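You operate a simulated robot arm through the tools that you are given. There is no shell and no other tool.

You run a simulated robot arm. Do the job below in one go: nothing can be reset, and whatever is moved stays where it is left.

TASK
Clamp the block with the green top in the duster and powder its top.
Fine: use the felt pad and the tin; put the pad back and free the clamp; the two blocks beside it stay. Set down upright: felt pad with blue grip. A coat counts when it lies all over at full strength: go over it till it gets no stronger.

The check looks at the end state, three seconds after you hand in, the way a careful person would. Anything else that was tipped, shoved, dropped, spilled or broken makes it a failure.

THE ROBOT
A 7-joint arm with a two-finger parallel gripper, fixed in place. Base frame: the origin is at the foot of the arm, x ahead of it, y to its left, z up; the work surface is at about z = 800. Readings come in mm, degrees, newtons and seconds.
With the tool pointing down near the work surface it reaches from about 440 to 920 mm from the base axis. Its first joint turns from -143.0 to 143.0 degrees. Payload 3 kg.
The TCP is the grasp point between the finger pads, 30 mm short of the fingertips. In the tool frame z runs along the fingers and y along their closing line. The gripper opens to 94 mm. The fingers are 28 mm wide and 10 mm thick; the gripper's body (50 by 96 mm) begins 55 mm behind the TCP.
Orientation is told as [roll, pitch, yaw] about the base's x, y, z axes, in that order, counted from this pose: with the fingers straight down and closing along the base's y, the tool's x points along the base's -x, its y along +y and its z along -z.

THE INTERFACE
- The arm moves only by the tool play_rows. Its argument "targets" is one flat list of numbers, 6 for each row, row after row: the shift along the tool's x, y, z in m, then the turn, a rotation vector about the tool's x, y, z in degrees. In form: [dx, dy, dz, wx, wy, wz, dx, dy, dz, wx, wy, wz, ...]. A call has 1 to 20 rows; each row shifts and turns the commanded pose from where the row before left it, along the tool's axes as they then stand. "claw" is the opening, from 0 (shut) to 1 (fully open), set as the call begins (left out, the last holds). Rows are played at 5 a second. More than 50 mm and 8.6 degrees between two rows, or a gripper value outside its range, and nothing of the call is played. A pose out of reach is approached as far as the arm can. The call stops where the force on the tool passes 90 N (or 10 N more than at its start, if that is more) or the arm is blocked; 0.2 s more then pass. The fingers move at their own pace (about 72 mm/s each) and stop on an object; they squeeze with about 30 N. The grip force told is the motor's: it shows also when the fingers shut on nothing. Time passes only in rows, and 0.2 s behind the last, so rows that do not move let the fingers close. It gives the time, the measured TCP pose, the force on the tool (base axes), the opening and the grip force at its end, in the units of the frame above (readings bear some noise), with the torque about the TCP (base axes, N m) and any sound that the robot's microphone picked up.
- Cameras (640 x 400 px; columns grow to the right, rows downward): "scene" is fixed at [49.3, 501.7, 1526.9]; the picture's right is [-0.14, -0.99, 0.00], its down [-0.84, 0.12, -0.53] and it looks along [0.52, -0.07, -0.85] (base axes); focal length 323 px, centre (320, 200). "wrist" rides on the gripper at [76, 14, -102] in the tool frame; the picture's right is [-0.18, 0.98, 0.00], its down [-0.75, -0.14, -0.64] and it looks along [-0.63, -0.12, 0.77] (tool axes); focal length 243 px, centre (320, 200).
- grab_frame(camera): a new picture of that camera. It takes no simulated time.
- point_at(camera, pixels): for up to 12 pixels [column, row] of the newest picture of that camera ("zoom" is the newest enlarged one), the place [x, y, z] in the base frame of the surface seen there, good to about 2 mm. It takes no simulated time.
- enlarge(camera, box): a new picture of the part [left, top, right, bottom] of that camera's present view, enlarged. It takes no simulated time.
- close_job(): hands the job in; it is judged then, once.

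Open the gripper and draw the arm clear of the work before you hand the job in, unless the task says otherwise.

The tools are called after "Emit:" as name(argument=value, ...) on one line, values as JSON. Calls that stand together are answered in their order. play_rows: Moves the arm, as the interface text tells. Its arguments: {"type":"object","properties":{"targets":{"type":"array","items":{"type":"number"}},"claw":{"type":"number"}},"required":["targets"]} The other tools are called the same way: grab_frame (camera) takes a picture; point_at (camera, pixels) gives the place of the surface under pixels of a picture; enlarge (camera, box) takes an enlarged picture of a part of a camera's view; close_job () hands the job in.

At the start:

```text
t: 0.0
tool_pos: [450.3, 476.0, 1116.0]
orientation: [0.0, 0.0, 0.0]
force: [-0.6, 0.9, -0.6]
ft_torque: [0.01, 0.01, -0.03]
gripper_width: 94.1
grasp_force: 0.0
```

scene: 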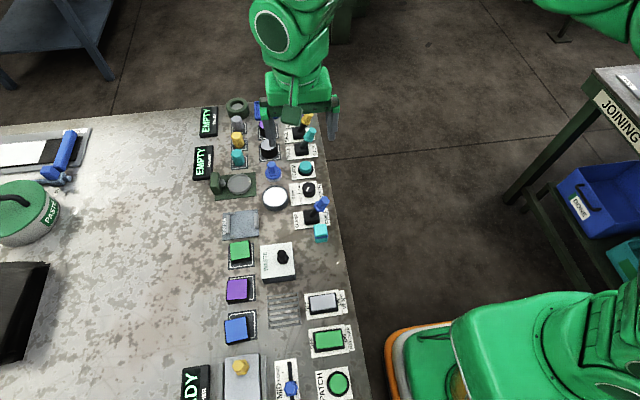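
wrist: 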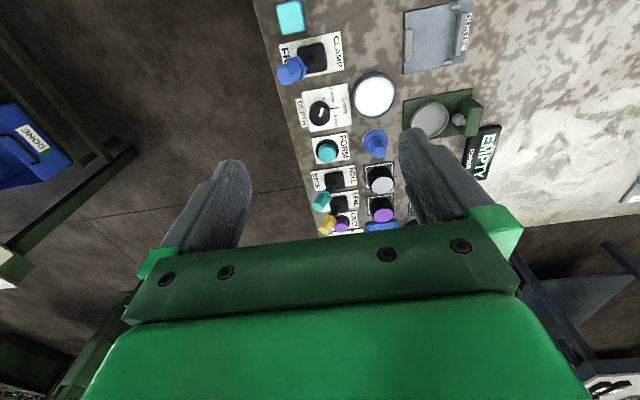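

I start by looking closely at the scene, enlarging the work area around columns 190-360.

Emit:
enlarge(camera="scene", box=[190, 90, 350, 190])

Emit:
enlarge(camera="scene", box=[190, 170, 350, 270])

Emit:
enlarge(camera="scene", box=[170, 230, 370, 355])

Emit:
enlarge(camera="scene", box=[170, 300, 370, 400])

Emit:
enlarge(camera="wrist", box=[260, 0, 500, 150])

Emit:
enlarge(camera="wrist", box=[280, 90, 520, 240])

```text
4.00 times, centred on (270, 140) of scene
```

zoom: 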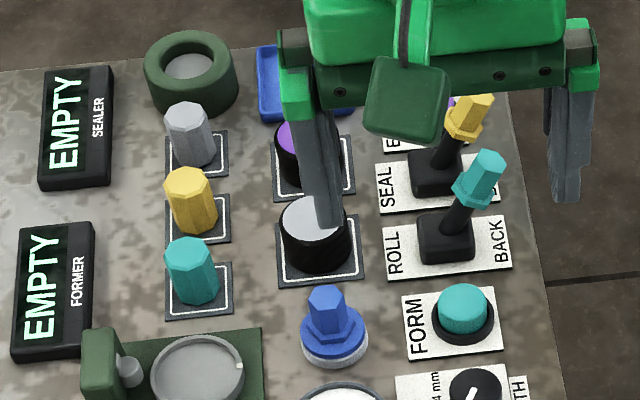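

```text
4.00 times, centred on (270, 220) of scene
```

zoom: 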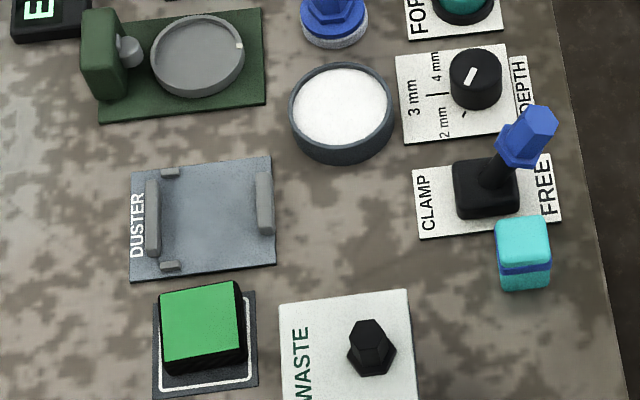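

```text
3.20 times, centred on (270, 292) of scene
```

zoom: 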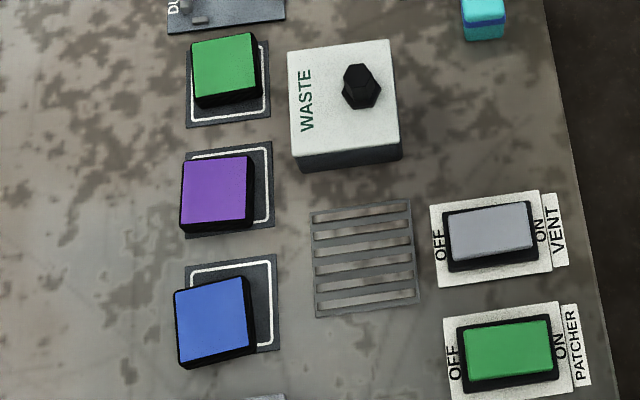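

```text
3.20 times, centred on (270, 350) of scene
```

zoom: 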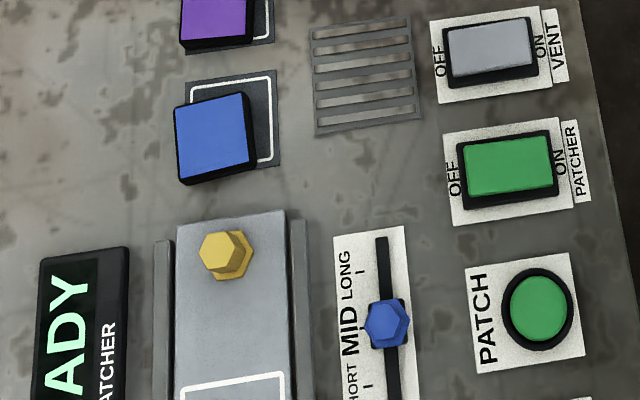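

```text
2.67 times, centred on (380, 75) of wrist
```

zoom: 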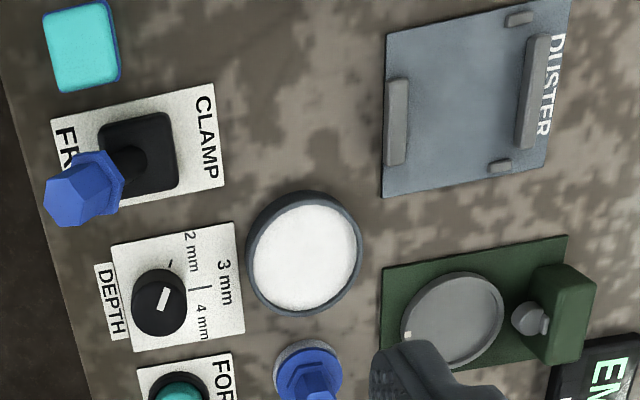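

```text
2.67 times, centred on (400, 165) of wrist
```

zoom: 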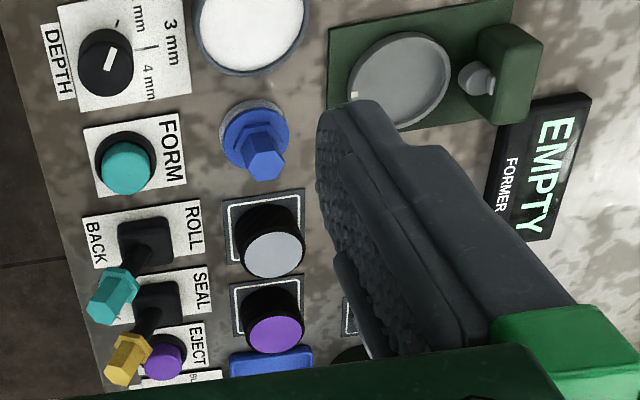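

The green block sits on a tile beside the DUSTER; clamp lever is tilted to FREE; pad with blue grip and the white powder tin stand nearby. I enlarge the duster region again so that I can measure points in it.

Emit:
enlarge(camera="scene", box=[200, 150, 360, 250])

```text
4.00 times, centred on (280, 200) of scene
```

zoom: 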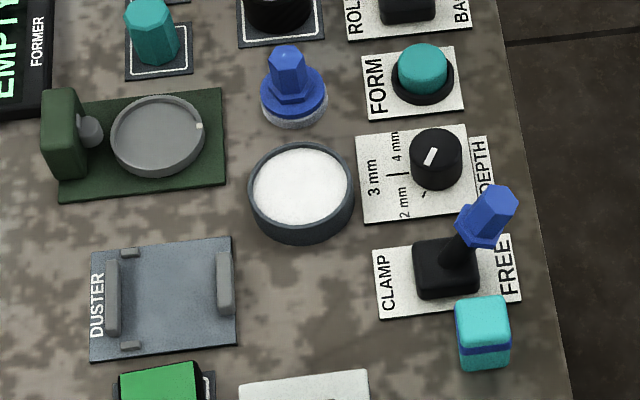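

The zoom shows the pad at (290,90), tin at (300,190), jaws at (113,300) and (224,283), lever knob (490,210). I measure these.

Emit:
point_at(camera="zoom", pixels=[[288, 53], [310, 90], [290, 122], [300, 190], [256, 190], [350, 190], [302, 145], [302, 226], [112, 262], [114, 335], [224, 255], [226, 312]])

Emit:
point_at(camera="zoom", pixels=[[170, 300], [130, 252], [130, 346], [95, 280], [93, 355], [236, 343], [231, 238], [500, 192], [495, 212], [475, 240], [445, 265], [483, 312]])

```text
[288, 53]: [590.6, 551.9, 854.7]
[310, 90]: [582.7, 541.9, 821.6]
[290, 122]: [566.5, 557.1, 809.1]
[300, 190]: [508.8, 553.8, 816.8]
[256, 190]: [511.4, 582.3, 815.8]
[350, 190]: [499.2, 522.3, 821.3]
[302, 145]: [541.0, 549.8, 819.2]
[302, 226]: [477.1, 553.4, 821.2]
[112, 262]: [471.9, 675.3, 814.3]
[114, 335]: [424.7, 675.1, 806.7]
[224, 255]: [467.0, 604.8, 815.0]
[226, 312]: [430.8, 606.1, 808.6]
```

```text
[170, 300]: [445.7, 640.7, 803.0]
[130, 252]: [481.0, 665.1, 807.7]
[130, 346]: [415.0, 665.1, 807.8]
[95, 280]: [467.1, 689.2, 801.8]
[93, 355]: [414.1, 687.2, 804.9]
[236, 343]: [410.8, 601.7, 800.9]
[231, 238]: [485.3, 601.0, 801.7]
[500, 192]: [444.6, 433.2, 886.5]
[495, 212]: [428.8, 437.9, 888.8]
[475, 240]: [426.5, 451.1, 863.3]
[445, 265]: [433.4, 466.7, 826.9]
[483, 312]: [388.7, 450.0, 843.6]
```

Next I enlarge the block rows around (240,250) to measure the green block and its neighbours.

Emit:
enlarge(camera="scene", box=[200, 200, 360, 300])

```text
4.00 times, centred on (280, 250) of scene
```

zoom: 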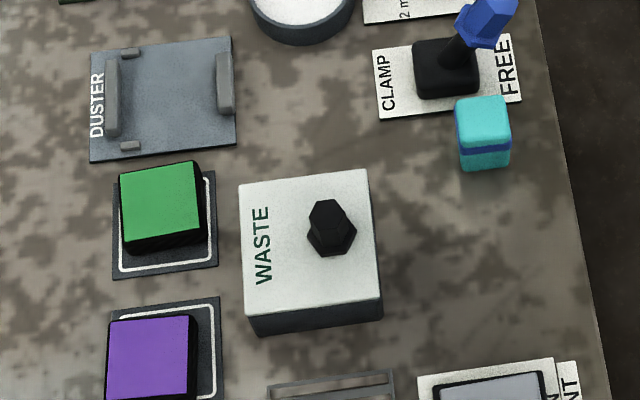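

Green block top corners appear at (119,177), (193,161), (201,232), (125,242); I measure them together with the neighbours.

Emit:
point_at(camera="zoom", pixels=[[122, 180], [191, 165], [199, 229], [127, 239], [160, 205], [204, 225], [127, 249], [203, 243], [112, 272], [217, 262], [112, 325], [190, 318]])

Emit:
point_at(camera="zoom", pixels=[[327, 205], [352, 238], [245, 190], [365, 172], [380, 295], [250, 310], [460, 105], [508, 100], [507, 135], [462, 142], [485, 120], [487, 168]])

```text
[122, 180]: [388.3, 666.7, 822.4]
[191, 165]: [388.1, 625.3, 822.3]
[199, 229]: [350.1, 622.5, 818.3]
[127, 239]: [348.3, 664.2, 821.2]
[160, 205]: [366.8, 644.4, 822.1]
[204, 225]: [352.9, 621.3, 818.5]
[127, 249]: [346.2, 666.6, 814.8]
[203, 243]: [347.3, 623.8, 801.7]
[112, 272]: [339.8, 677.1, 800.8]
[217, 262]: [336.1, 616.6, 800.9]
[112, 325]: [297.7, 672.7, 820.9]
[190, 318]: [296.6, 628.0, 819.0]
```

```text
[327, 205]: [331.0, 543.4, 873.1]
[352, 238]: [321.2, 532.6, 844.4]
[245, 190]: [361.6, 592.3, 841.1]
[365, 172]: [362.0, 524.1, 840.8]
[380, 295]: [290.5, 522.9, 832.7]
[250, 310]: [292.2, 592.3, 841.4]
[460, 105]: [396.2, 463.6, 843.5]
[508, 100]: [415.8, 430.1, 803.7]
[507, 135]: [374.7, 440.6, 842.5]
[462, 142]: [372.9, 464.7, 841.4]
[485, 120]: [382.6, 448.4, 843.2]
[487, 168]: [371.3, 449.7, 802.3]
```

Green block: centre about (368, 644.5), about 43 mm wide, top z≈822; duster nest centre about (448, 640) with stubs at x≈415/481. I move high above the green block and turn the tool to yaw +90 so the fingers close along base x.

Emit:
play_rows(targets=[0.0164, 0.0337, 0.0232, 0, 0, 0, 0.0164, 0.0337, 0.0232, 0, 0, 0, 0.0164, 0.0337, 0.0232, 0, 0, 0, 0.0164, 0.0337, 0.0232, 0, 0, 0, 0.0164, 0.0337, 0.0232, 0, 0, 0, 0, 0, 0, 0, 0, -8.182, 0, 0, 0, 0, 0, -8.182, 0, 0, 0, 0, 0, -8.182, 0, 0, 0, 0, 0, -8.182, 0, 0, 0, 0, 0, -8.182, 0, 0, 0, 0, 0, -8.182, 0, 0, 0, 0, 0, -8.182, 0, 0, 0, 0, 0, -8.182, 0, 0, 0, 0, 0, -8.182, 0, 0, 0, 0, 0, -8.182, 0, 0, 0, 0, 0, -8.18], claw=0.68)

Emit:
grab_frame(camera="wrist")

Emit:
grab_frame(camera="scene")

```text
t: 3.4
tool_pos: [368.8, 644.9, 999.6]
orientation: [0.0, 0.0, 90.1]
force: [-1.0, 0.9, 0.0]
ft_torque: [0.03, 0.0, 0.04]
gripper_width: 63.8
grasp_force: 0.1
```

```text
taken
```

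wrist: 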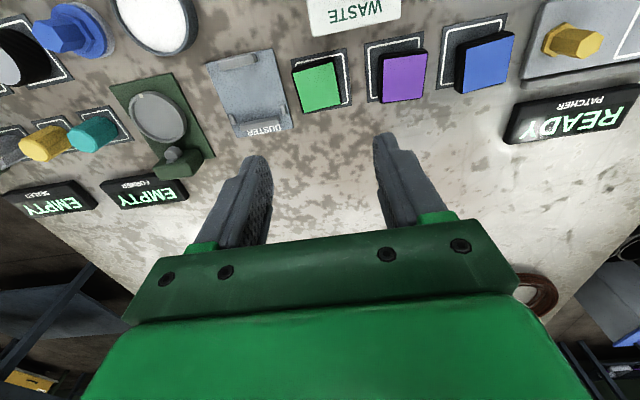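

```text
taken
```

scene: 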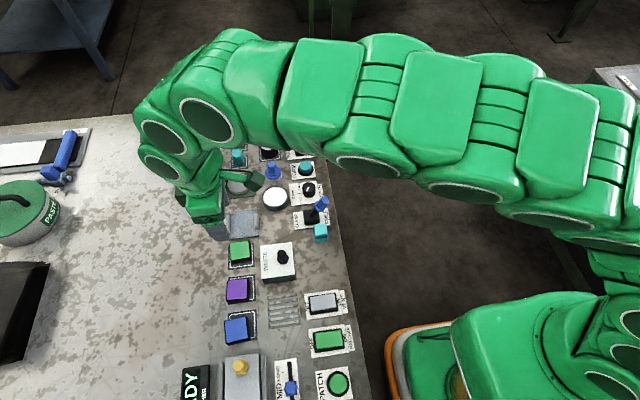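

The wrist view shows the green block at (317,85) beneath the fingers. I enlarge there to measure its outline and the duster more precisely.

Emit:
enlarge(camera="wrist", box=[200, 30, 360, 130])

```text
4.00 times, centred on (280, 80) of wrist
```

zoom: 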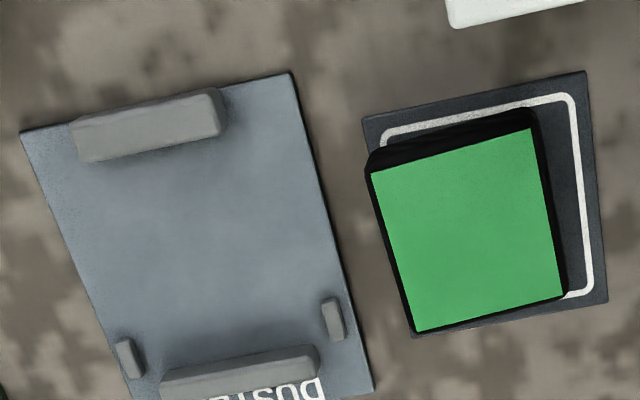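

The green top's corners are at (370,173), (532,127), (564,296), (414,332) in this zoom. I measure the corners and the jaw and stub edges.

Emit:
point_at(camera="zoom", pixels=[[373, 175], [529, 130], [560, 294], [416, 329], [470, 230], [370, 155], [535, 112], [565, 285], [395, 270], [368, 118], [584, 72], [606, 300]])

Emit:
point_at(camera="zoom", pixels=[[84, 157], [219, 129], [86, 165], [220, 140], [75, 125], [212, 92], [163, 366], [314, 345], [126, 345], [134, 365], [327, 305], [338, 335]])

Emit:
point_at(camera="zoom", pixels=[[25, 133], [290, 75], [370, 388], [200, 250], [170, 385], [318, 365], [117, 345], [142, 372], [322, 300], [343, 338], [230, 200], [240, 330]])

```text
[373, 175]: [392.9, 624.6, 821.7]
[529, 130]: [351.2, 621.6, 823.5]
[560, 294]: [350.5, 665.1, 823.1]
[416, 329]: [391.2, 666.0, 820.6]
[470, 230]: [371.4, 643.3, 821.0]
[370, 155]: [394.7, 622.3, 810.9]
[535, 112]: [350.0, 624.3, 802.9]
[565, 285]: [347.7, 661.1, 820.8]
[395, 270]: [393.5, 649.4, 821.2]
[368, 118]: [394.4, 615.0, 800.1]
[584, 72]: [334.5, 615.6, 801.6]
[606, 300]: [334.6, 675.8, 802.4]
```

```text
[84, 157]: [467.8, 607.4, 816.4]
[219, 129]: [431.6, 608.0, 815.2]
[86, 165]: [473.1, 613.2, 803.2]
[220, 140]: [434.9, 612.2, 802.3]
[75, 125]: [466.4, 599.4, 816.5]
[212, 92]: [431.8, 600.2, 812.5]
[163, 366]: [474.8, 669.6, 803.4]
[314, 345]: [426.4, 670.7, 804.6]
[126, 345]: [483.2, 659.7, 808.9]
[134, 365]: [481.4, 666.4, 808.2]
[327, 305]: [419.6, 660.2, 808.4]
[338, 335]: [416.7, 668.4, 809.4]
```

```text
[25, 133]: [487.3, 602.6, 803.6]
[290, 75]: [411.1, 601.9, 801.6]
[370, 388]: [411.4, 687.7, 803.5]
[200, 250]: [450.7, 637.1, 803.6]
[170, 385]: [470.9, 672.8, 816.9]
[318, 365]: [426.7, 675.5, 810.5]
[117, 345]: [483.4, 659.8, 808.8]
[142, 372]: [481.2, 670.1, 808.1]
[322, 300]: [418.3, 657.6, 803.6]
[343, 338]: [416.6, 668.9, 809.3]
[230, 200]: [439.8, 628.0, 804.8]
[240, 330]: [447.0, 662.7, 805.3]
```

Block centre is about (370.5, 644), top 822; stubs span y≈658–669, so I grip the block off-centre at y≈636 so the fingers will clear the stubs in the duster. Descending to TCP z≈836 (fingertips 806).

Emit:
play_rows(targets=[0.0089, -0.0017, 0.04, 0, 0, 0, 0, 0, 0.045, 0, 0, 0, 0, 0, 0.04, 0, 0, 0, 0, 0, 0.02, 0, 0, 0, 0, 0, 0.01, 0, 0, 0, 0, 0, 0.0086, 0, 0, 0, 0, 0, 0, 0, 0, 0])

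Emit:
grab_frame(camera="wrist")

Emit:
enlarge(camera="scene", box=[180, 180, 340, 280])

```text
t: 5.0
tool_pos: [369.4, 635.4, 836.6]
orientation: [0.0, 0.0, 89.8]
force: [-0.1, 1.2, 1.0]
ft_torque: [0.0, -0.05, -0.03]
gripper_width: 63.8
grasp_force: 0.1
```

```text
taken
```

wrist: 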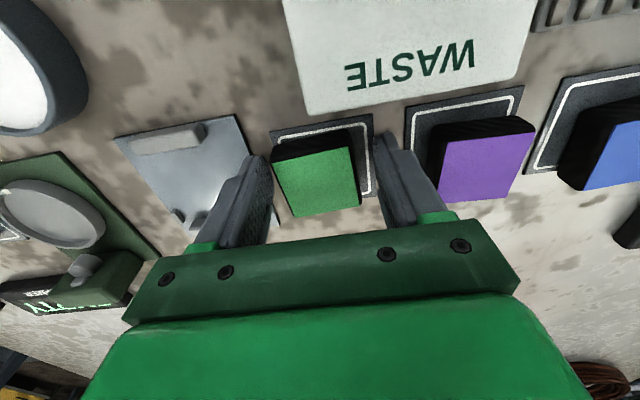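

```text
4.00 times, centred on (260, 230) of scene
```

zoom: 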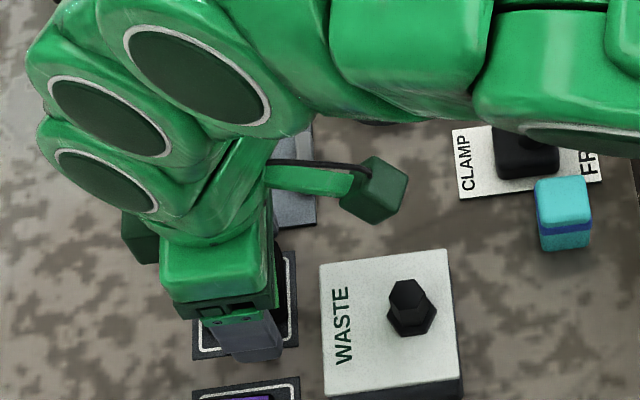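

The block (320,180) is between the fingers. I enlarge the wrist view to check the clearance either side before closing.

Emit:
enlarge(camera="wrist", box=[240, 100, 432, 220])

```text
3.33 times, centred on (336, 160) of wrist
```

zoom: 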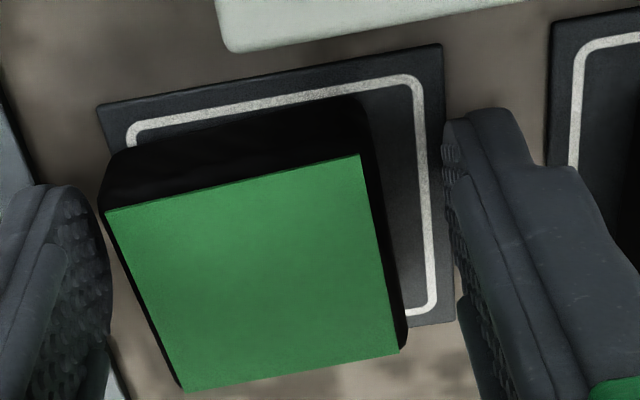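

The block looks nearer the left (+x) finger; I measure its corners and edges from here.

Emit:
point_at(camera="zoom", pixels=[[110, 212], [356, 160], [397, 352], [186, 386], [250, 270], [105, 190], [375, 200], [150, 145], [365, 130]])

```text
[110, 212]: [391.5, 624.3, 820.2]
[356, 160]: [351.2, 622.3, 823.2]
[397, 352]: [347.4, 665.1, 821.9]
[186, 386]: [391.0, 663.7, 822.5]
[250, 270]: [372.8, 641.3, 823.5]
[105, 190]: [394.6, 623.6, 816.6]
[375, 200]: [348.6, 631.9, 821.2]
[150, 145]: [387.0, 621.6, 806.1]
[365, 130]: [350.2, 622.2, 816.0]
```

Block centre is ~(371, 644); I shift 1.5 mm in +x and close the fingers.

Emit:
play_rows(targets=[0, -0.0015, 0, 0, 0, 0])

Emit:
play_rows(targets=[0, 0, 0, 0, 0, 0, 0, 0, 0, 0, 0, 0, 0, 0, 0, 0, 0, 0, 0, 0, 0, 0, 0, 0], claw=0.3)

```text
t: 5.4
tool_pos: [370.8, 634.7, 837.2]
orientation: [0.0, 0.0, 89.9]
force: [-0.2, 0.2, -0.4]
ft_torque: [0.02, -0.04, 0.04]
gripper_width: 63.8
grasp_force: 0.1
```

```text
t: 6.4
tool_pos: [370.6, 635.4, 836.9]
orientation: [0.1, 0.0, 89.9]
force: [0.2, 0.1, 1.6]
ft_torque: [-0.02, -0.04, 0.06]
gripper_width: 47.9
grasp_force: 30.1
```

Gripped at 47.9 mm wide with 30 N. I lift 40 mm and carry it +78.5 mm in x over the duster nest at (449.3, 636).

Emit:
play_rows(targets=[0, 0, -0.01, 0, 0, 0, 0, 0, -0.03, 0, 0, 0, 0, -0.026, 0, 0, 0, 0, 0, -0.0265, 0, 0, 0, 0, 0, -0.026, 0, 0, 0, 0, 0, 0, 0, 0, 0, 0])

Emit:
enlarge(camera="wrist", box=[200, 60, 440, 210])

```text
t: 7.8
tool_pos: [449.7, 634.9, 875.8]
orientation: [0.0, 0.0, 90.0]
force: [-0.2, 0.7, 0.7]
ft_torque: [0.0, 0.03, 0.03]
gripper_width: 28.1
grasp_force: 0.1
```

```text
2.67 times, centred on (320, 135) of wrist
```

zoom: 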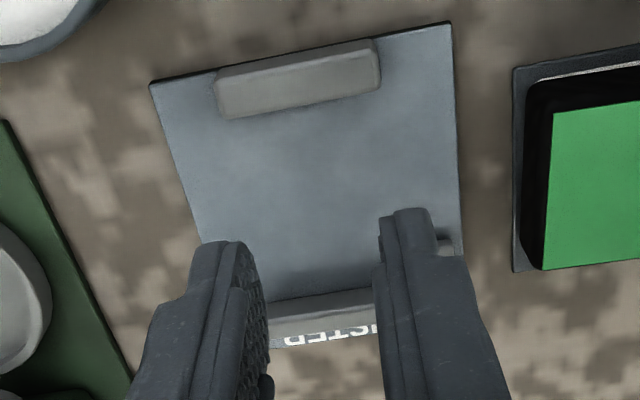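

The opening fell to 28.1 mm: the block slipped out and still shows at the right of the wrist view. I check where it is now before doing anything else.

Emit:
play_rows(targets=[0, 0, -0.04, 0, 0, 0, 0, 0.026, -0.04, 0, 0, 0, 0, 0.026, -0.04, 0, 0, 0, 0, 0.026, -0.04, 0, 0, 0, 0, 0, 0, 0, 0, 0], claw=0.68)

Emit:
grab_frame(camera="wrist")

Emit:
enlarge(camera="wrist", box=[200, 30, 392, 150])

Emit:
enlarge(camera="scene", box=[190, 200, 350, 300])

```text
t: 9.0
tool_pos: [370.3, 635.3, 1036.3]
orientation: [0.0, 0.0, 89.9]
force: [0.7, -0.4, -0.6]
ft_torque: [0.0, -0.01, -0.03]
gripper_width: 63.5
grasp_force: 0.0
```

```text
taken
```

wrist: 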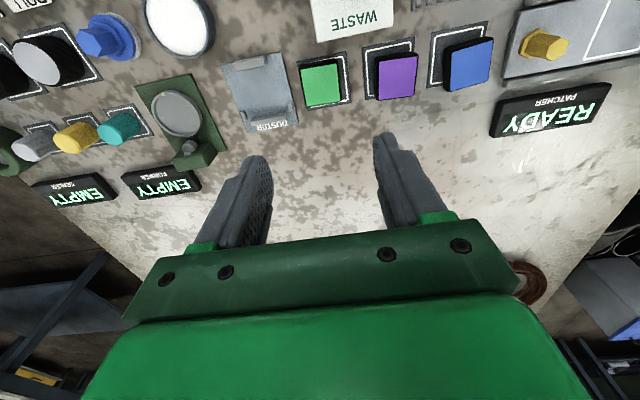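

```text
3.33 times, centred on (296, 90) of wrist
```

zoom: 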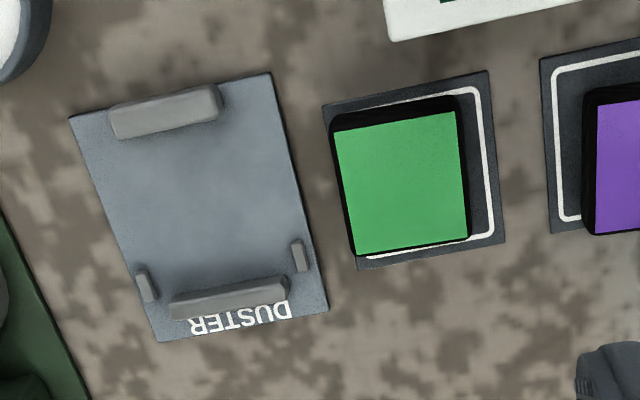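

```text
4.00 times, centred on (270, 250) of scene
```

zoom: 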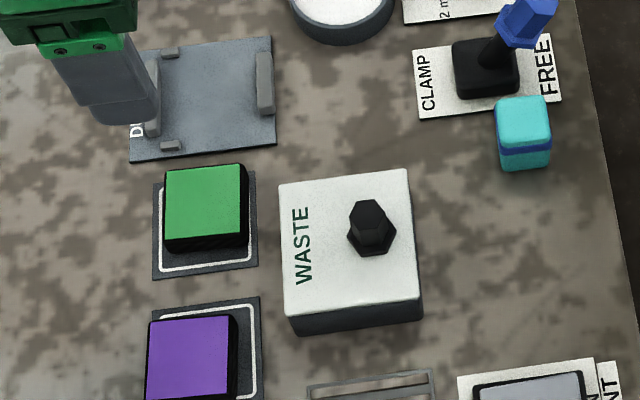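

The block only twisted a little and is still on its tile. I measure its present outline.

Emit:
point_at(camera="zoom", pixels=[[168, 177], [239, 166], [242, 231], [168, 239], [205, 202], [200, 173], [203, 235], [166, 208], [241, 198]])

Emit:
enlarge(camera="wrist", box=[272, 40, 368, 120])

```text
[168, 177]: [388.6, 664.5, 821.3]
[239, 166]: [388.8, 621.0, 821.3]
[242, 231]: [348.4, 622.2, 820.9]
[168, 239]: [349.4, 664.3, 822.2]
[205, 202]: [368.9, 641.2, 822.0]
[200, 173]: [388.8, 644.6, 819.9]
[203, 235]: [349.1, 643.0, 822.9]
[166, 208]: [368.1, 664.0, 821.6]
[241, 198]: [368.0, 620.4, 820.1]
```

```text
5.00 times, centred on (320, 80) of wrist
```

zoom: 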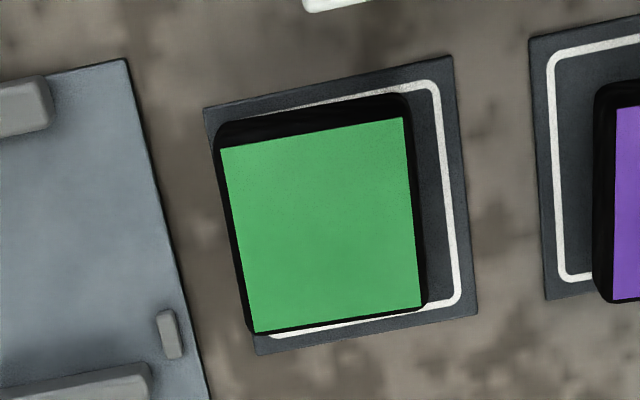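

Emit:
point_at(camera="zoom", pixels=[[223, 150], [400, 120], [420, 305], [257, 329], [310, 220], [218, 140], [407, 105], [428, 300], [246, 320], [424, 250]])

```text
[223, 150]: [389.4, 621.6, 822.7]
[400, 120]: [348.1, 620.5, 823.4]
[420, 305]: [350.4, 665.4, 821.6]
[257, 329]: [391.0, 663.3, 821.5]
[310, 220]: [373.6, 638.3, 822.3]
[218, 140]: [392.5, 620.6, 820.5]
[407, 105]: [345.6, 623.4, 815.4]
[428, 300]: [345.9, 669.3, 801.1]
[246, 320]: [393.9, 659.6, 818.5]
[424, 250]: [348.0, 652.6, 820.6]
```

The block now sits square at about (369.7, 643) on its tile. I go back down deeper (fingertips ~803.5) and nearer its middle (y≈639), with a narrower opening, to get a firmer hold.

Emit:
play_rows(targets=[-0.0037, 0.0006, 0.045, 0, 0, 0, 0, 0, 0.045, 0, 0, 0, 0, 0, 0.045, 0, 0, 0, 0, 0, 0.04, 0, 0, 0, 0, 0, 0.015, 0, 0, 0, 0, 0, 0.008, 0, 0, 0, 0, 0, 0.0045, 0, 0, 0, 0, 0, 0, 0, 0, 0], claw=0.62)

Emit:
enlarge(camera="wrist", box=[240, 100, 432, 220])

```text
t: 10.8
tool_pos: [371.1, 639.9, 833.0]
orientation: [0.1, 0.1, 89.9]
force: [0.3, -0.3, 0.5]
ft_torque: [0.0, 0.01, -0.04]
gripper_width: 58.3
grasp_force: 0.1
```

```text
3.33 times, centred on (336, 160) of wrist
```

zoom: 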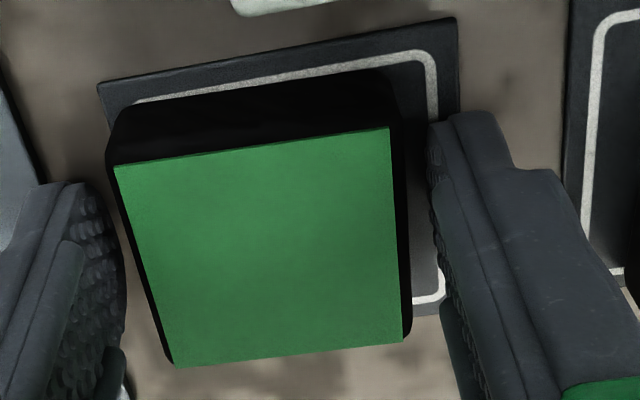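

Block sits between the fingers with a little room each side. I close fully and wait a second for the grip to settle.

Emit:
play_rows(targets=[0, 0, 0, 0, 0, 0, 0, 0, 0, 0, 0, 0, 0, 0, 0, 0, 0, 0, 0, 0, 0, 0, 0, 0, 0, 0, 0, 0, 0, 0], claw=0.0)

Emit:
enlarge(camera="wrist", box=[240, 100, 432, 220])

```text
t: 12.0
tool_pos: [371.1, 639.1, 833.5]
orientation: [0.0, 0.0, 89.9]
force: [-0.5, -0.2, -0.2]
ft_torque: [0.02, -0.06, -0.03]
gripper_width: 47.1
grasp_force: 29.8
```

```text
3.33 times, centred on (336, 160) of wrist
```

zoom: 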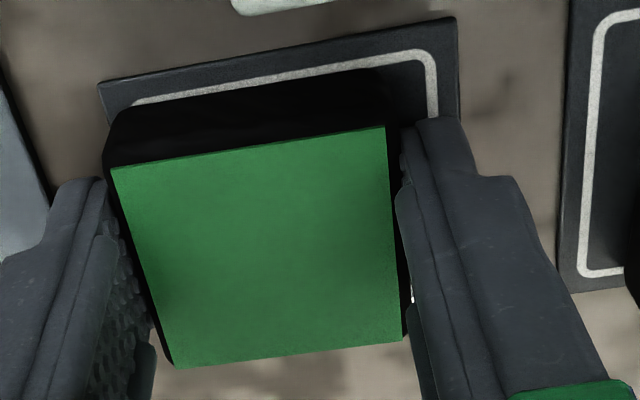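

Holding at 47.1 mm, 29.8 N. I lift slowly by 10 mm in small steps and check the width.

Emit:
play_rows(targets=[0, 0, -0.001, 0, 0, 0, 0, 0, -0.002, 0, 0, 0, 0, 0, -0.003, 0, 0, 0, 0, 0, -0.004, 0, 0, 0, 0, 0, 0, 0, 0, 0])

Emit:
enlarge(camera="wrist", box=[240, 100, 432, 220])

```text
t: 13.2
tool_pos: [372.2, 638.8, 844.3]
orientation: [0.0, 0.0, 89.8]
force: [-0.1, -0.2, -1.0]
ft_torque: [0.01, 0.02, -0.01]
gripper_width: 46.7
grasp_force: 29.8
```

```text
3.33 times, centred on (336, 160) of wrist
```

zoom: 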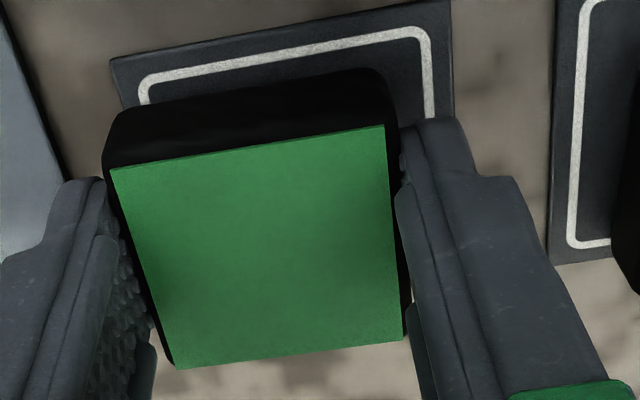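

The block now rises with the fingers (tile visible below it). I lift 25 mm further and carry it slowly +78 mm in x over the nest.

Emit:
play_rows(targets=[0, 0, -0.005, 0, 0, 0, 0, 0, -0.01, 0, 0, 0, 0, 0, -0.01, 0, 0, 0, -0.0007, -0.005, 0, 0, 0, 0, 0, -0.01, 0, 0, 0, 0, 0, -0.015, 0, 0, 0, 0, 0, -0.015, 0, 0, 0, 0, 0, -0.015, 0, 0, 0, 0, 0, -0.01, 0, 0, 0, 0, 0, -0.0055, 0, 0, 0, 0, 0, -0.0024, 0, 0, 0, 0, 0, 0, 0, 0, 0, 0])

Emit:
grab_frame(camera="wrist")

Emit:
enlarge(camera="wrist", box=[224, 80, 448, 220])

```text
t: 15.8
tool_pos: [448.7, 639.6, 869.6]
orientation: [-0.1, 0.0, 90.0]
force: [-1.0, -0.2, -1.0]
ft_torque: [0.01, 0.01, 0.01]
gripper_width: 47.0
grasp_force: 29.9
```

```text
taken
```

wrist: 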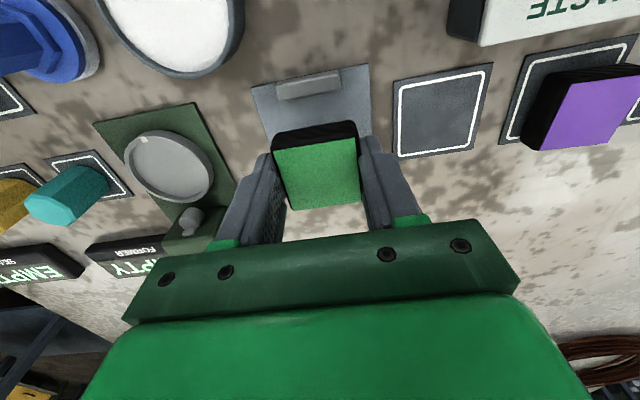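

```text
2.86 times, centred on (336, 150) of wrist
```

zoom: 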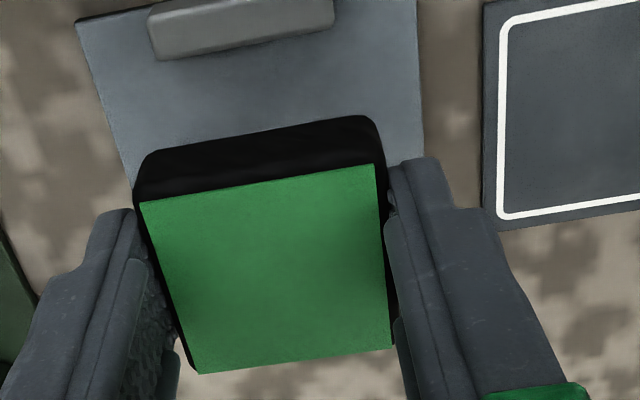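

Block is carried over the nest. I measure the held block's corners and the front jaw before lowering.

Emit:
point_at(camera="zoom", pixels=[[145, 206], [369, 170], [387, 342], [198, 368], [270, 270], [155, 160], [370, 120], [160, 58], [332, 30], [78, 20], [416, 3]])

```text
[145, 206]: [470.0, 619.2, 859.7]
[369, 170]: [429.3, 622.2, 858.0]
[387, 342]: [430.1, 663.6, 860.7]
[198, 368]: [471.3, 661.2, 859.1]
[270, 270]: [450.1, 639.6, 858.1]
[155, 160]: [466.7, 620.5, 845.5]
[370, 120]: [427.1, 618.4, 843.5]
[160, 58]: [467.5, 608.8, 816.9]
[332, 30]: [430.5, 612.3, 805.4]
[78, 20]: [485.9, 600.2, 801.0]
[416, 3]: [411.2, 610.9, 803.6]
```

Held block centre is about (450, 642), bottom about 38 mm above... I lower 31 mm with a 1 mm shift toward the back jaw, then creep down.

Emit:
play_rows(targets=[-0.001, 0, 0.005, 0, 0, 0, 0, 0, 0.01, 0, 0, 0, 0, 0, 0.008, 0, 0, 0, 0, 0, 0.005, 0, 0, 0, 0, 0, 0.003, 0, 0, 0, 0, 0, 0, 0, 0, 0])

Emit:
enlarge(camera="wrist", box=[224, 80, 448, 220])

```text
t: 17.2
tool_pos: [450.6, 642.1, 838.6]
orientation: [0.0, 0.1, 89.9]
force: [0.4, 0.5, -1.0]
ft_torque: [-0.03, 0.0, 0.01]
gripper_width: 46.9
grasp_force: 30.0
```

```text
2.86 times, centred on (336, 150) of wrist
```

zoom: 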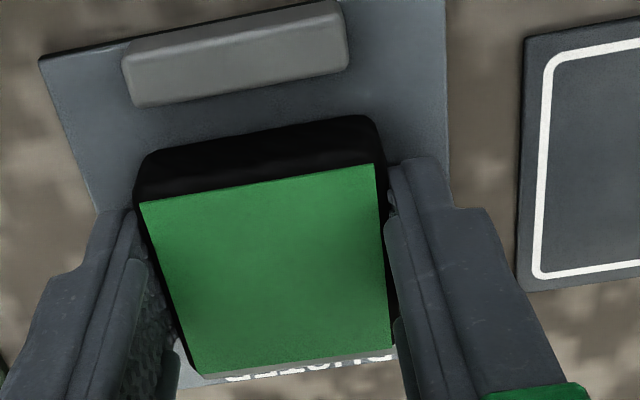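

No contact yet. I creep down in 1 mm steps watching the force.

Emit:
play_rows(targets=[0, 0, 0.001, 0, 0, 0, 0, 0, 0.001, 0, 0, 0, 0, 0, 0, 0, 0, 0])

Emit:
play_rows(targets=[0, 0, 0.001, 0, 0, 0, 0, 0, 0, 0, 0, 0])

Emit:
play_rows(targets=[0, 0, 0.001, 0, 0, 0, 0, 0, 0, 0, 0, 0])

```text
t: 18.0
tool_pos: [449.5, 641.5, 836.7]
orientation: [0.0, 0.1, 89.9]
force: [1.1, 0.3, -0.4]
ft_torque: [0.02, -0.02, 0.0]
gripper_width: 47.0
grasp_force: 29.9
```

```text
t: 18.6
tool_pos: [450.0, 641.4, 836.3]
orientation: [0.0, 0.0, 89.9]
force: [0.0, 0.1, 10.7]
ft_torque: [-0.02, 0.08, -0.01]
gripper_width: 47.0
grasp_force: 29.8
```

```text
t: 19.2
tool_pos: [450.1, 640.6, 834.9]
orientation: [0.0, -0.1, 89.8]
force: [-3.4, -2.3, 29.7]
ft_torque: [-0.14, 0.17, -0.02]
gripper_width: 46.8
grasp_force: 29.7
```

The block touches the plate (force 30 N up). I back off 1 mm and open the fingers to 58 mm, then lift away.

Emit:
play_rows(targets=[0, 0, -0.001, 0, 0, 0, 0, 0, 0, 0, 0, 0])

Emit:
play_rows(targets=[0, 0, 0, 0, 0, 0, 0, 0, 0, 0, 0, 0, 0, 0, -0.005, 0, 0, 0, 0, 0, -0.015, 0, 0, 0, 0, 0, -0.03, 0, 0, 0, 0, 0, -0.04, 0, 0, 0, 0, 0, -0.04, 0, 0, 0, 0, 0, 0, 0, 0, 0], claw=0.6)

Emit:
grab_frame(camera="wrist")

Emit:
enlarge(camera="wrist", box=[240, 30, 400, 130])

```text
t: 19.8
tool_pos: [449.5, 641.3, 835.7]
orientation: [0.0, 0.0, 89.9]
force: [-4.0, 6.7, 21.8]
ft_torque: [0.19, 0.04, 0.01]
gripper_width: 46.9
grasp_force: 30.4
```

```text
t: 21.6
tool_pos: [448.5, 639.8, 963.1]
orientation: [0.0, 0.0, 89.9]
force: [-0.3, 0.5, 0.4]
ft_torque: [0.0, 0.02, 0.01]
gripper_width: 56.4
grasp_force: 0.1
```

```text
taken
```

wrist: 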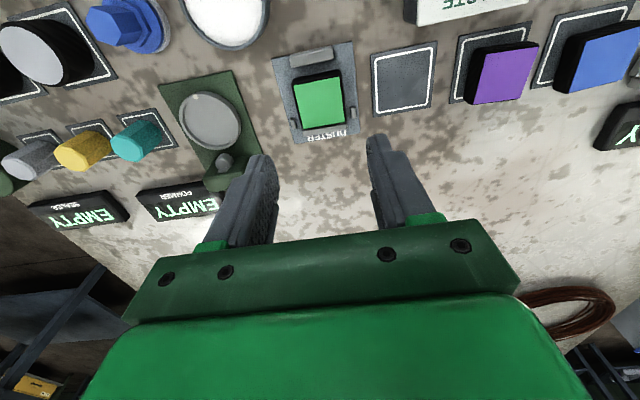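

```text
4.00 times, centred on (320, 80) of wrist
```

zoom: 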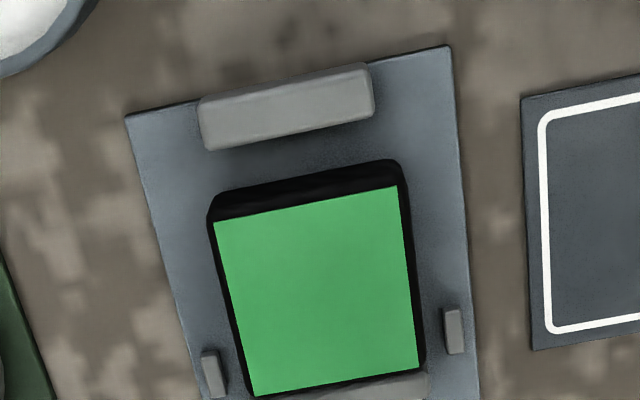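

The block sits in the nest between stubs and near the back jaw. I measure its corners to check it lies flat.

Emit:
point_at(camera="zoom", pixels=[[217, 224], [397, 189], [416, 367], [256, 393], [315, 290], [210, 215], [404, 170], [430, 385], [204, 355], [444, 315]])

Emit:
enlarge(camera="scene", box=[250, 140, 370, 240])

```text
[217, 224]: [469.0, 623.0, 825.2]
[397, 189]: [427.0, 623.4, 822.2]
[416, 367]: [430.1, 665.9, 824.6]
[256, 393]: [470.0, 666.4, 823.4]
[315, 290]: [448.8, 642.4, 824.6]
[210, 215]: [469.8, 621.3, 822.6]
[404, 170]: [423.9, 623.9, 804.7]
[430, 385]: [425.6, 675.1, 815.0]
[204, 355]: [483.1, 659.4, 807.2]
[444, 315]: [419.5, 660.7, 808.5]
```

```text
4.00 times, centred on (310, 190) of scene
```

zoom: 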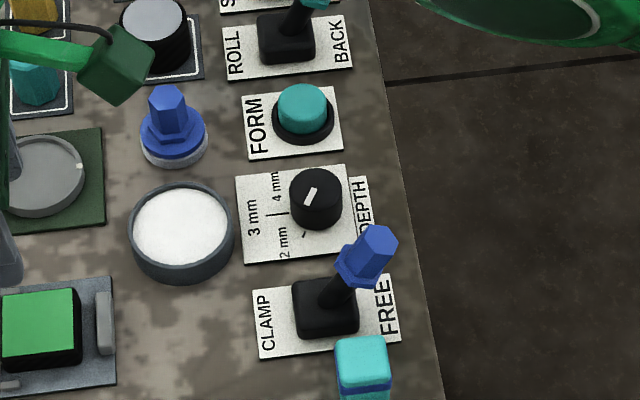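

Block centre (449, 644.7), top 824, flat. Now the CLAMP lever: I measure its blue handle at (368,252), the base (325,305) and the cyan block nearby in this zoom.

Emit:
point_at(camera="zoom", pixels=[[378, 230], [372, 245], [352, 268], [340, 262], [365, 285], [390, 245], [338, 290], [325, 310], [300, 295], [358, 325], [362, 350], [262, 290]])

Emit:
point_at(camera="zoom", pixels=[[395, 275], [400, 340], [260, 355], [255, 292], [335, 345], [388, 340], [388, 372], [316, 180], [340, 205], [317, 222], [165, 95], [180, 100]])

```text
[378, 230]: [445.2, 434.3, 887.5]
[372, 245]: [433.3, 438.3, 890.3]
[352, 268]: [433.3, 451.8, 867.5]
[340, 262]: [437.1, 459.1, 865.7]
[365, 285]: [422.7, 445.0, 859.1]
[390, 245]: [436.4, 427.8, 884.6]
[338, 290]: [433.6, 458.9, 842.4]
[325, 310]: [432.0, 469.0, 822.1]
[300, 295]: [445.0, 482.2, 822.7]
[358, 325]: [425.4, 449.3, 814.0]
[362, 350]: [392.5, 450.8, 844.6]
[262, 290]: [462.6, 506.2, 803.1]
```

```text
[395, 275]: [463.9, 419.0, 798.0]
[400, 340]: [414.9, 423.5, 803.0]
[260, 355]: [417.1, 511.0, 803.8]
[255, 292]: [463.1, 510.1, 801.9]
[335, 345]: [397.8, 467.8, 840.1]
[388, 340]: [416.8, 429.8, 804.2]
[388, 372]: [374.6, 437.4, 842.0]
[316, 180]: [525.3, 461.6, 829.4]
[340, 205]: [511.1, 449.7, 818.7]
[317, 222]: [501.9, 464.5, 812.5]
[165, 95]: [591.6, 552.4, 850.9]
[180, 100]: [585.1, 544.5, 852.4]
```

The lever is hinged at about (433,466), its tip leaning to (438,431,890) on the FREE side. I close the gripper, travel at height to y≈405 on the FREE side, and lower the fingertips to z≈868 to push it toward CLAMP (+y).

Emit:
play_rows(targets=[0.04, 0.0024, 0, 0, 0, 0, 0.04, 0.0024, 0, 0, 0, 0, 0.04, 0.0024, 0, 0, 0, 0, 0.04, 0.0024, 0, 0, 0, 0, 0.04, 0.0024, 0, 0, 0, 0, 0.036, 0.0023, 0, 0, 0, 0, 0, 0, 0.03, 0, 0, 0, 0, 0, 0.025, 0, 0, 0, 0, 0, 0.012, 0, 0, 0, 0, 0, 0, 0, 0, 0], claw=0.0)

Emit:
grab_frame(camera="wrist")

Emit:
grab_frame(camera="scene")

```text
t: 23.8
tool_pos: [437.4, 404.6, 897.3]
orientation: [0.0, -0.1, 90.0]
force: [0.2, 0.4, 0.4]
ft_torque: [0.02, 0.02, 0.01]
gripper_width: 0.0
grasp_force: 29.7
```

```text
taken
```

wrist: 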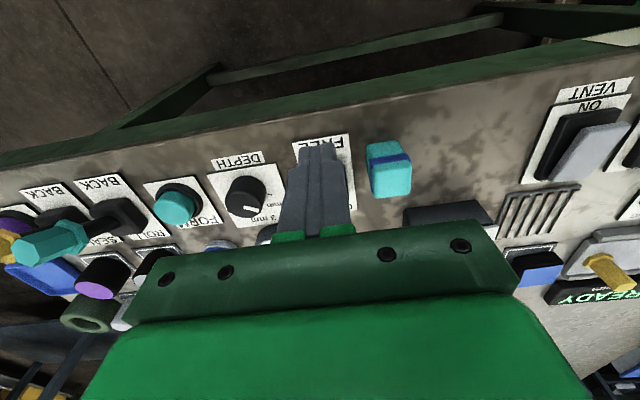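

```text
taken
```

scene: 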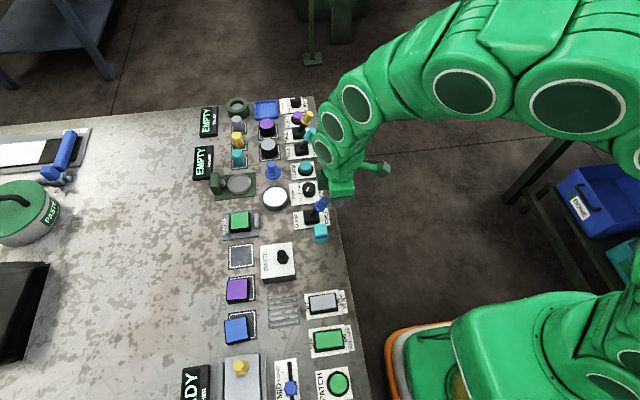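

The closed fingers are at the FREE side of the lever (blue handle visible at scene (320,203)). I push +y 32 mm in 8 mm rows and watch the force.

Emit:
play_rows(targets=[-0.008, 0, 0, 0, 0, 0, -0.008, 0, 0, 0, 0, 0, -0.008, 0, 0, 0, 0, 0, -0.008, 0, 0, 0, 0, 0, 0, 0, 0, 0, 0, 0])

Emit:
enlarge(camera="scene", box=[220, 160, 380, 260])

```text
t: 25.0
tool_pos: [434.9, 436.8, 897.2]
orientation: [0.1, 0.0, 90.0]
force: [-0.3, 0.1, -0.3]
ft_torque: [-0.01, -0.03, 0.01]
gripper_width: 0.0
grasp_force: 29.9
```

```text
4.00 times, centred on (300, 210) of scene
```

zoom: 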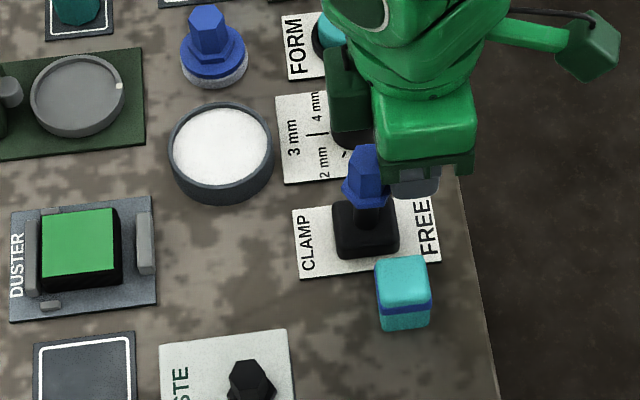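

The lever has come up to about vertical with no residual force. I keep pushing +y toward CLAMP.

Emit:
play_rows(targets=[-0.006, 0, 0, 0, 0, 0, -0.006, 0, 0, 0, 0, 0, -0.006, 0, 0, 0, 0, 0, -0.006, 0, 0, 0, 0, 0, 0, 0, 0, 0, 0, 0])

Emit:
enlarge(camera="scene", box=[200, 160, 360, 260])

```text
t: 26.2
tool_pos: [432.7, 460.7, 898.2]
orientation: [0.1, 0.0, 89.9]
force: [-0.7, -0.3, -0.2]
ft_torque: [0.02, -0.02, 0.0]
gripper_width: 0.0
grasp_force: 29.8
```

```text
4.00 times, centred on (280, 210) of scene
```

zoom: 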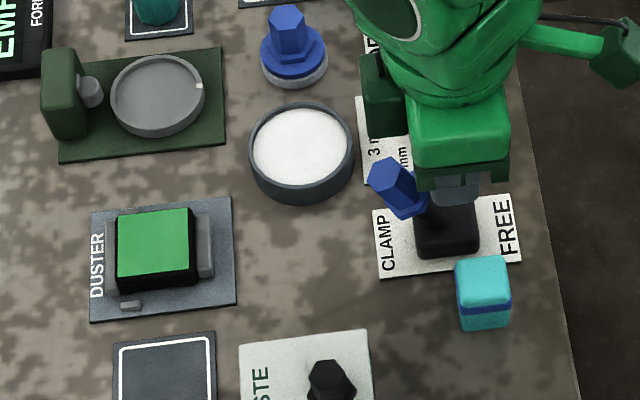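

The lever is over on the CLAMP side and the front jaw has moved up against the block. I push a little more to be sure it is at its end stop.

Emit:
play_rows(targets=[-0.004, 0, 0, 0, 0, 0, -0.004, 0, 0, 0, 0, 0, 0, 0, 0, 0, 0, 0])

Emit:
enlarge(camera="scene", box=[200, 160, 360, 260])

```text
t: 27.0
tool_pos: [434.7, 465.9, 897.4]
orientation: [0.1, 0.2, 89.8]
force: [-4.2, -60.8, 31.9]
ft_torque: [-1.51, -0.19, -0.14]
gripper_width: 0.0
grasp_force: 29.6
```

```text
4.00 times, centred on (280, 210) of scene
```

zoom: 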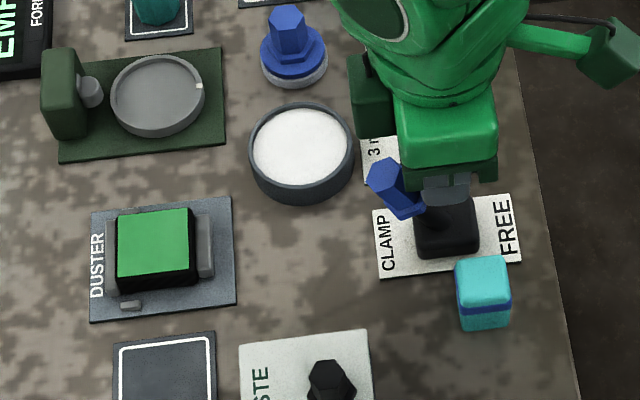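

The force rose to 61 N, so the lever is at its CLAMP stop. I back off in −y and rise to z≈970.

Emit:
play_rows(targets=[0.006, 0, 0, 0, 0, 0, 0.02, 0, 0, 0, 0, 0, 0, 0, -0.03, 0, 0, 0, 0, 0, -0.04, 0, 0, 0, 0, 0, 0, 0, 0, 0])

Emit:
enlarge(camera="scene", box=[200, 120, 360, 220])

```text
t: 28.2
tool_pos: [437.6, 444.1, 966.7]
orientation: [0.0, 0.1, 90.0]
force: [-1.3, -0.5, -0.1]
ft_torque: [-0.02, 0.0, 0.02]
gripper_width: 0.0
grasp_force: 29.8
```

```text
4.00 times, centred on (280, 170) of scene
```

zoom: 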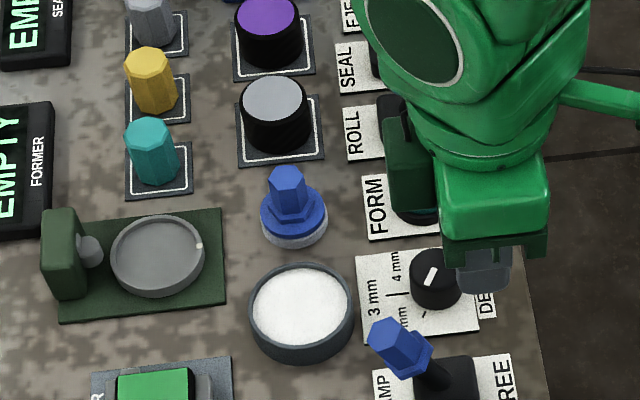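

The lever stays on CLAMP. Now I measure the pad (grip top (287,170), collar (290,210), felt (293,240)) and its neighbours.

Emit:
point_at(camera="zoom", pixels=[[287, 171], [273, 180], [304, 180], [288, 198], [262, 213], [326, 212], [293, 230], [293, 242], [265, 232], [324, 232], [285, 172], [292, 222]])

Emit:
point_at(camera="zoom", pixels=[[300, 310], [300, 270], [302, 342], [256, 308], [345, 308], [300, 262], [300, 350], [300, 363], [248, 310], [354, 310], [272, 95], [272, 150]])

```text
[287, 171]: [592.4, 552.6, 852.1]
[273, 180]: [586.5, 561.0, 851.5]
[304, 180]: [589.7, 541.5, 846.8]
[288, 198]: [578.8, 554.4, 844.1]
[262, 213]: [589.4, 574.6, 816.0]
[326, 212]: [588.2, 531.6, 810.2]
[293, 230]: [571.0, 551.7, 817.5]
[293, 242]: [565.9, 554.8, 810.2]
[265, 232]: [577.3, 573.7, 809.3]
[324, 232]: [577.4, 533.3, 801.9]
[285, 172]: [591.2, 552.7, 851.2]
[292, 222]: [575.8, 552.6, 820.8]
```

```text
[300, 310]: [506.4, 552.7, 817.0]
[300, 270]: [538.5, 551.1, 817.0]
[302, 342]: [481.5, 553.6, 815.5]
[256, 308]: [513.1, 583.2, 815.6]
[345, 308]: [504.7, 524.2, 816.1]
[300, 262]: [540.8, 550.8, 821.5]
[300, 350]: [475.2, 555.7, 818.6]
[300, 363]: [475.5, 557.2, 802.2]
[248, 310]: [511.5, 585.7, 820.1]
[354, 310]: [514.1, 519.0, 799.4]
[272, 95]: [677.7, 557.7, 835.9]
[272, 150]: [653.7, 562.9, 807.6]
```

Pad centre is about (587.5, 552.5) with grip top at z≈853; the tin centre is about (508, 553), powder at 816.5, rim 821. I move above the pad at z≈968 with the fingers opened to ~42 mm for a closer look.

Emit:
play_rows(targets=[-0.0219, -0.0305, 0, 0, 0, 0, -0.0219, -0.0305, 0, 0, 0, 0, -0.0219, -0.0305, 0, 0, 0, 0, -0.0219, -0.0305, 0, 0, 0, 0, -0.0219, -0.0305, 0, 0, 0, 0, 0, 0, 0, 0, 0, 0], claw=0.45)

Emit:
grab_frame(camera="wrist")

Emit:
enlarge(camera="wrist", box=[260, 40, 388, 120])

```text
t: 29.6
tool_pos: [589.9, 553.4, 967.4]
orientation: [0.1, 0.0, 90.0]
force: [-0.9, -0.1, 0.7]
ft_torque: [0.0, -0.01, 0.03]
gripper_width: 42.1
grasp_force: 0.1
```

```text
taken
```

wrist: 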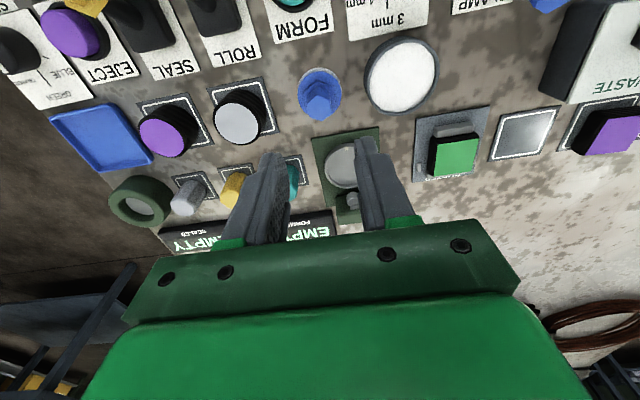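

```text
5.00 times, centred on (324, 80) of wrist
```

zoom: 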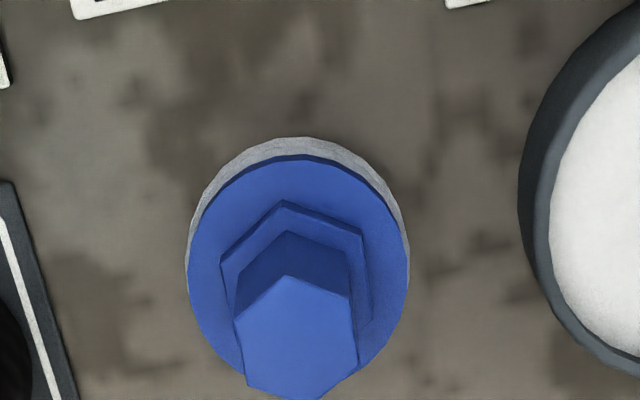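

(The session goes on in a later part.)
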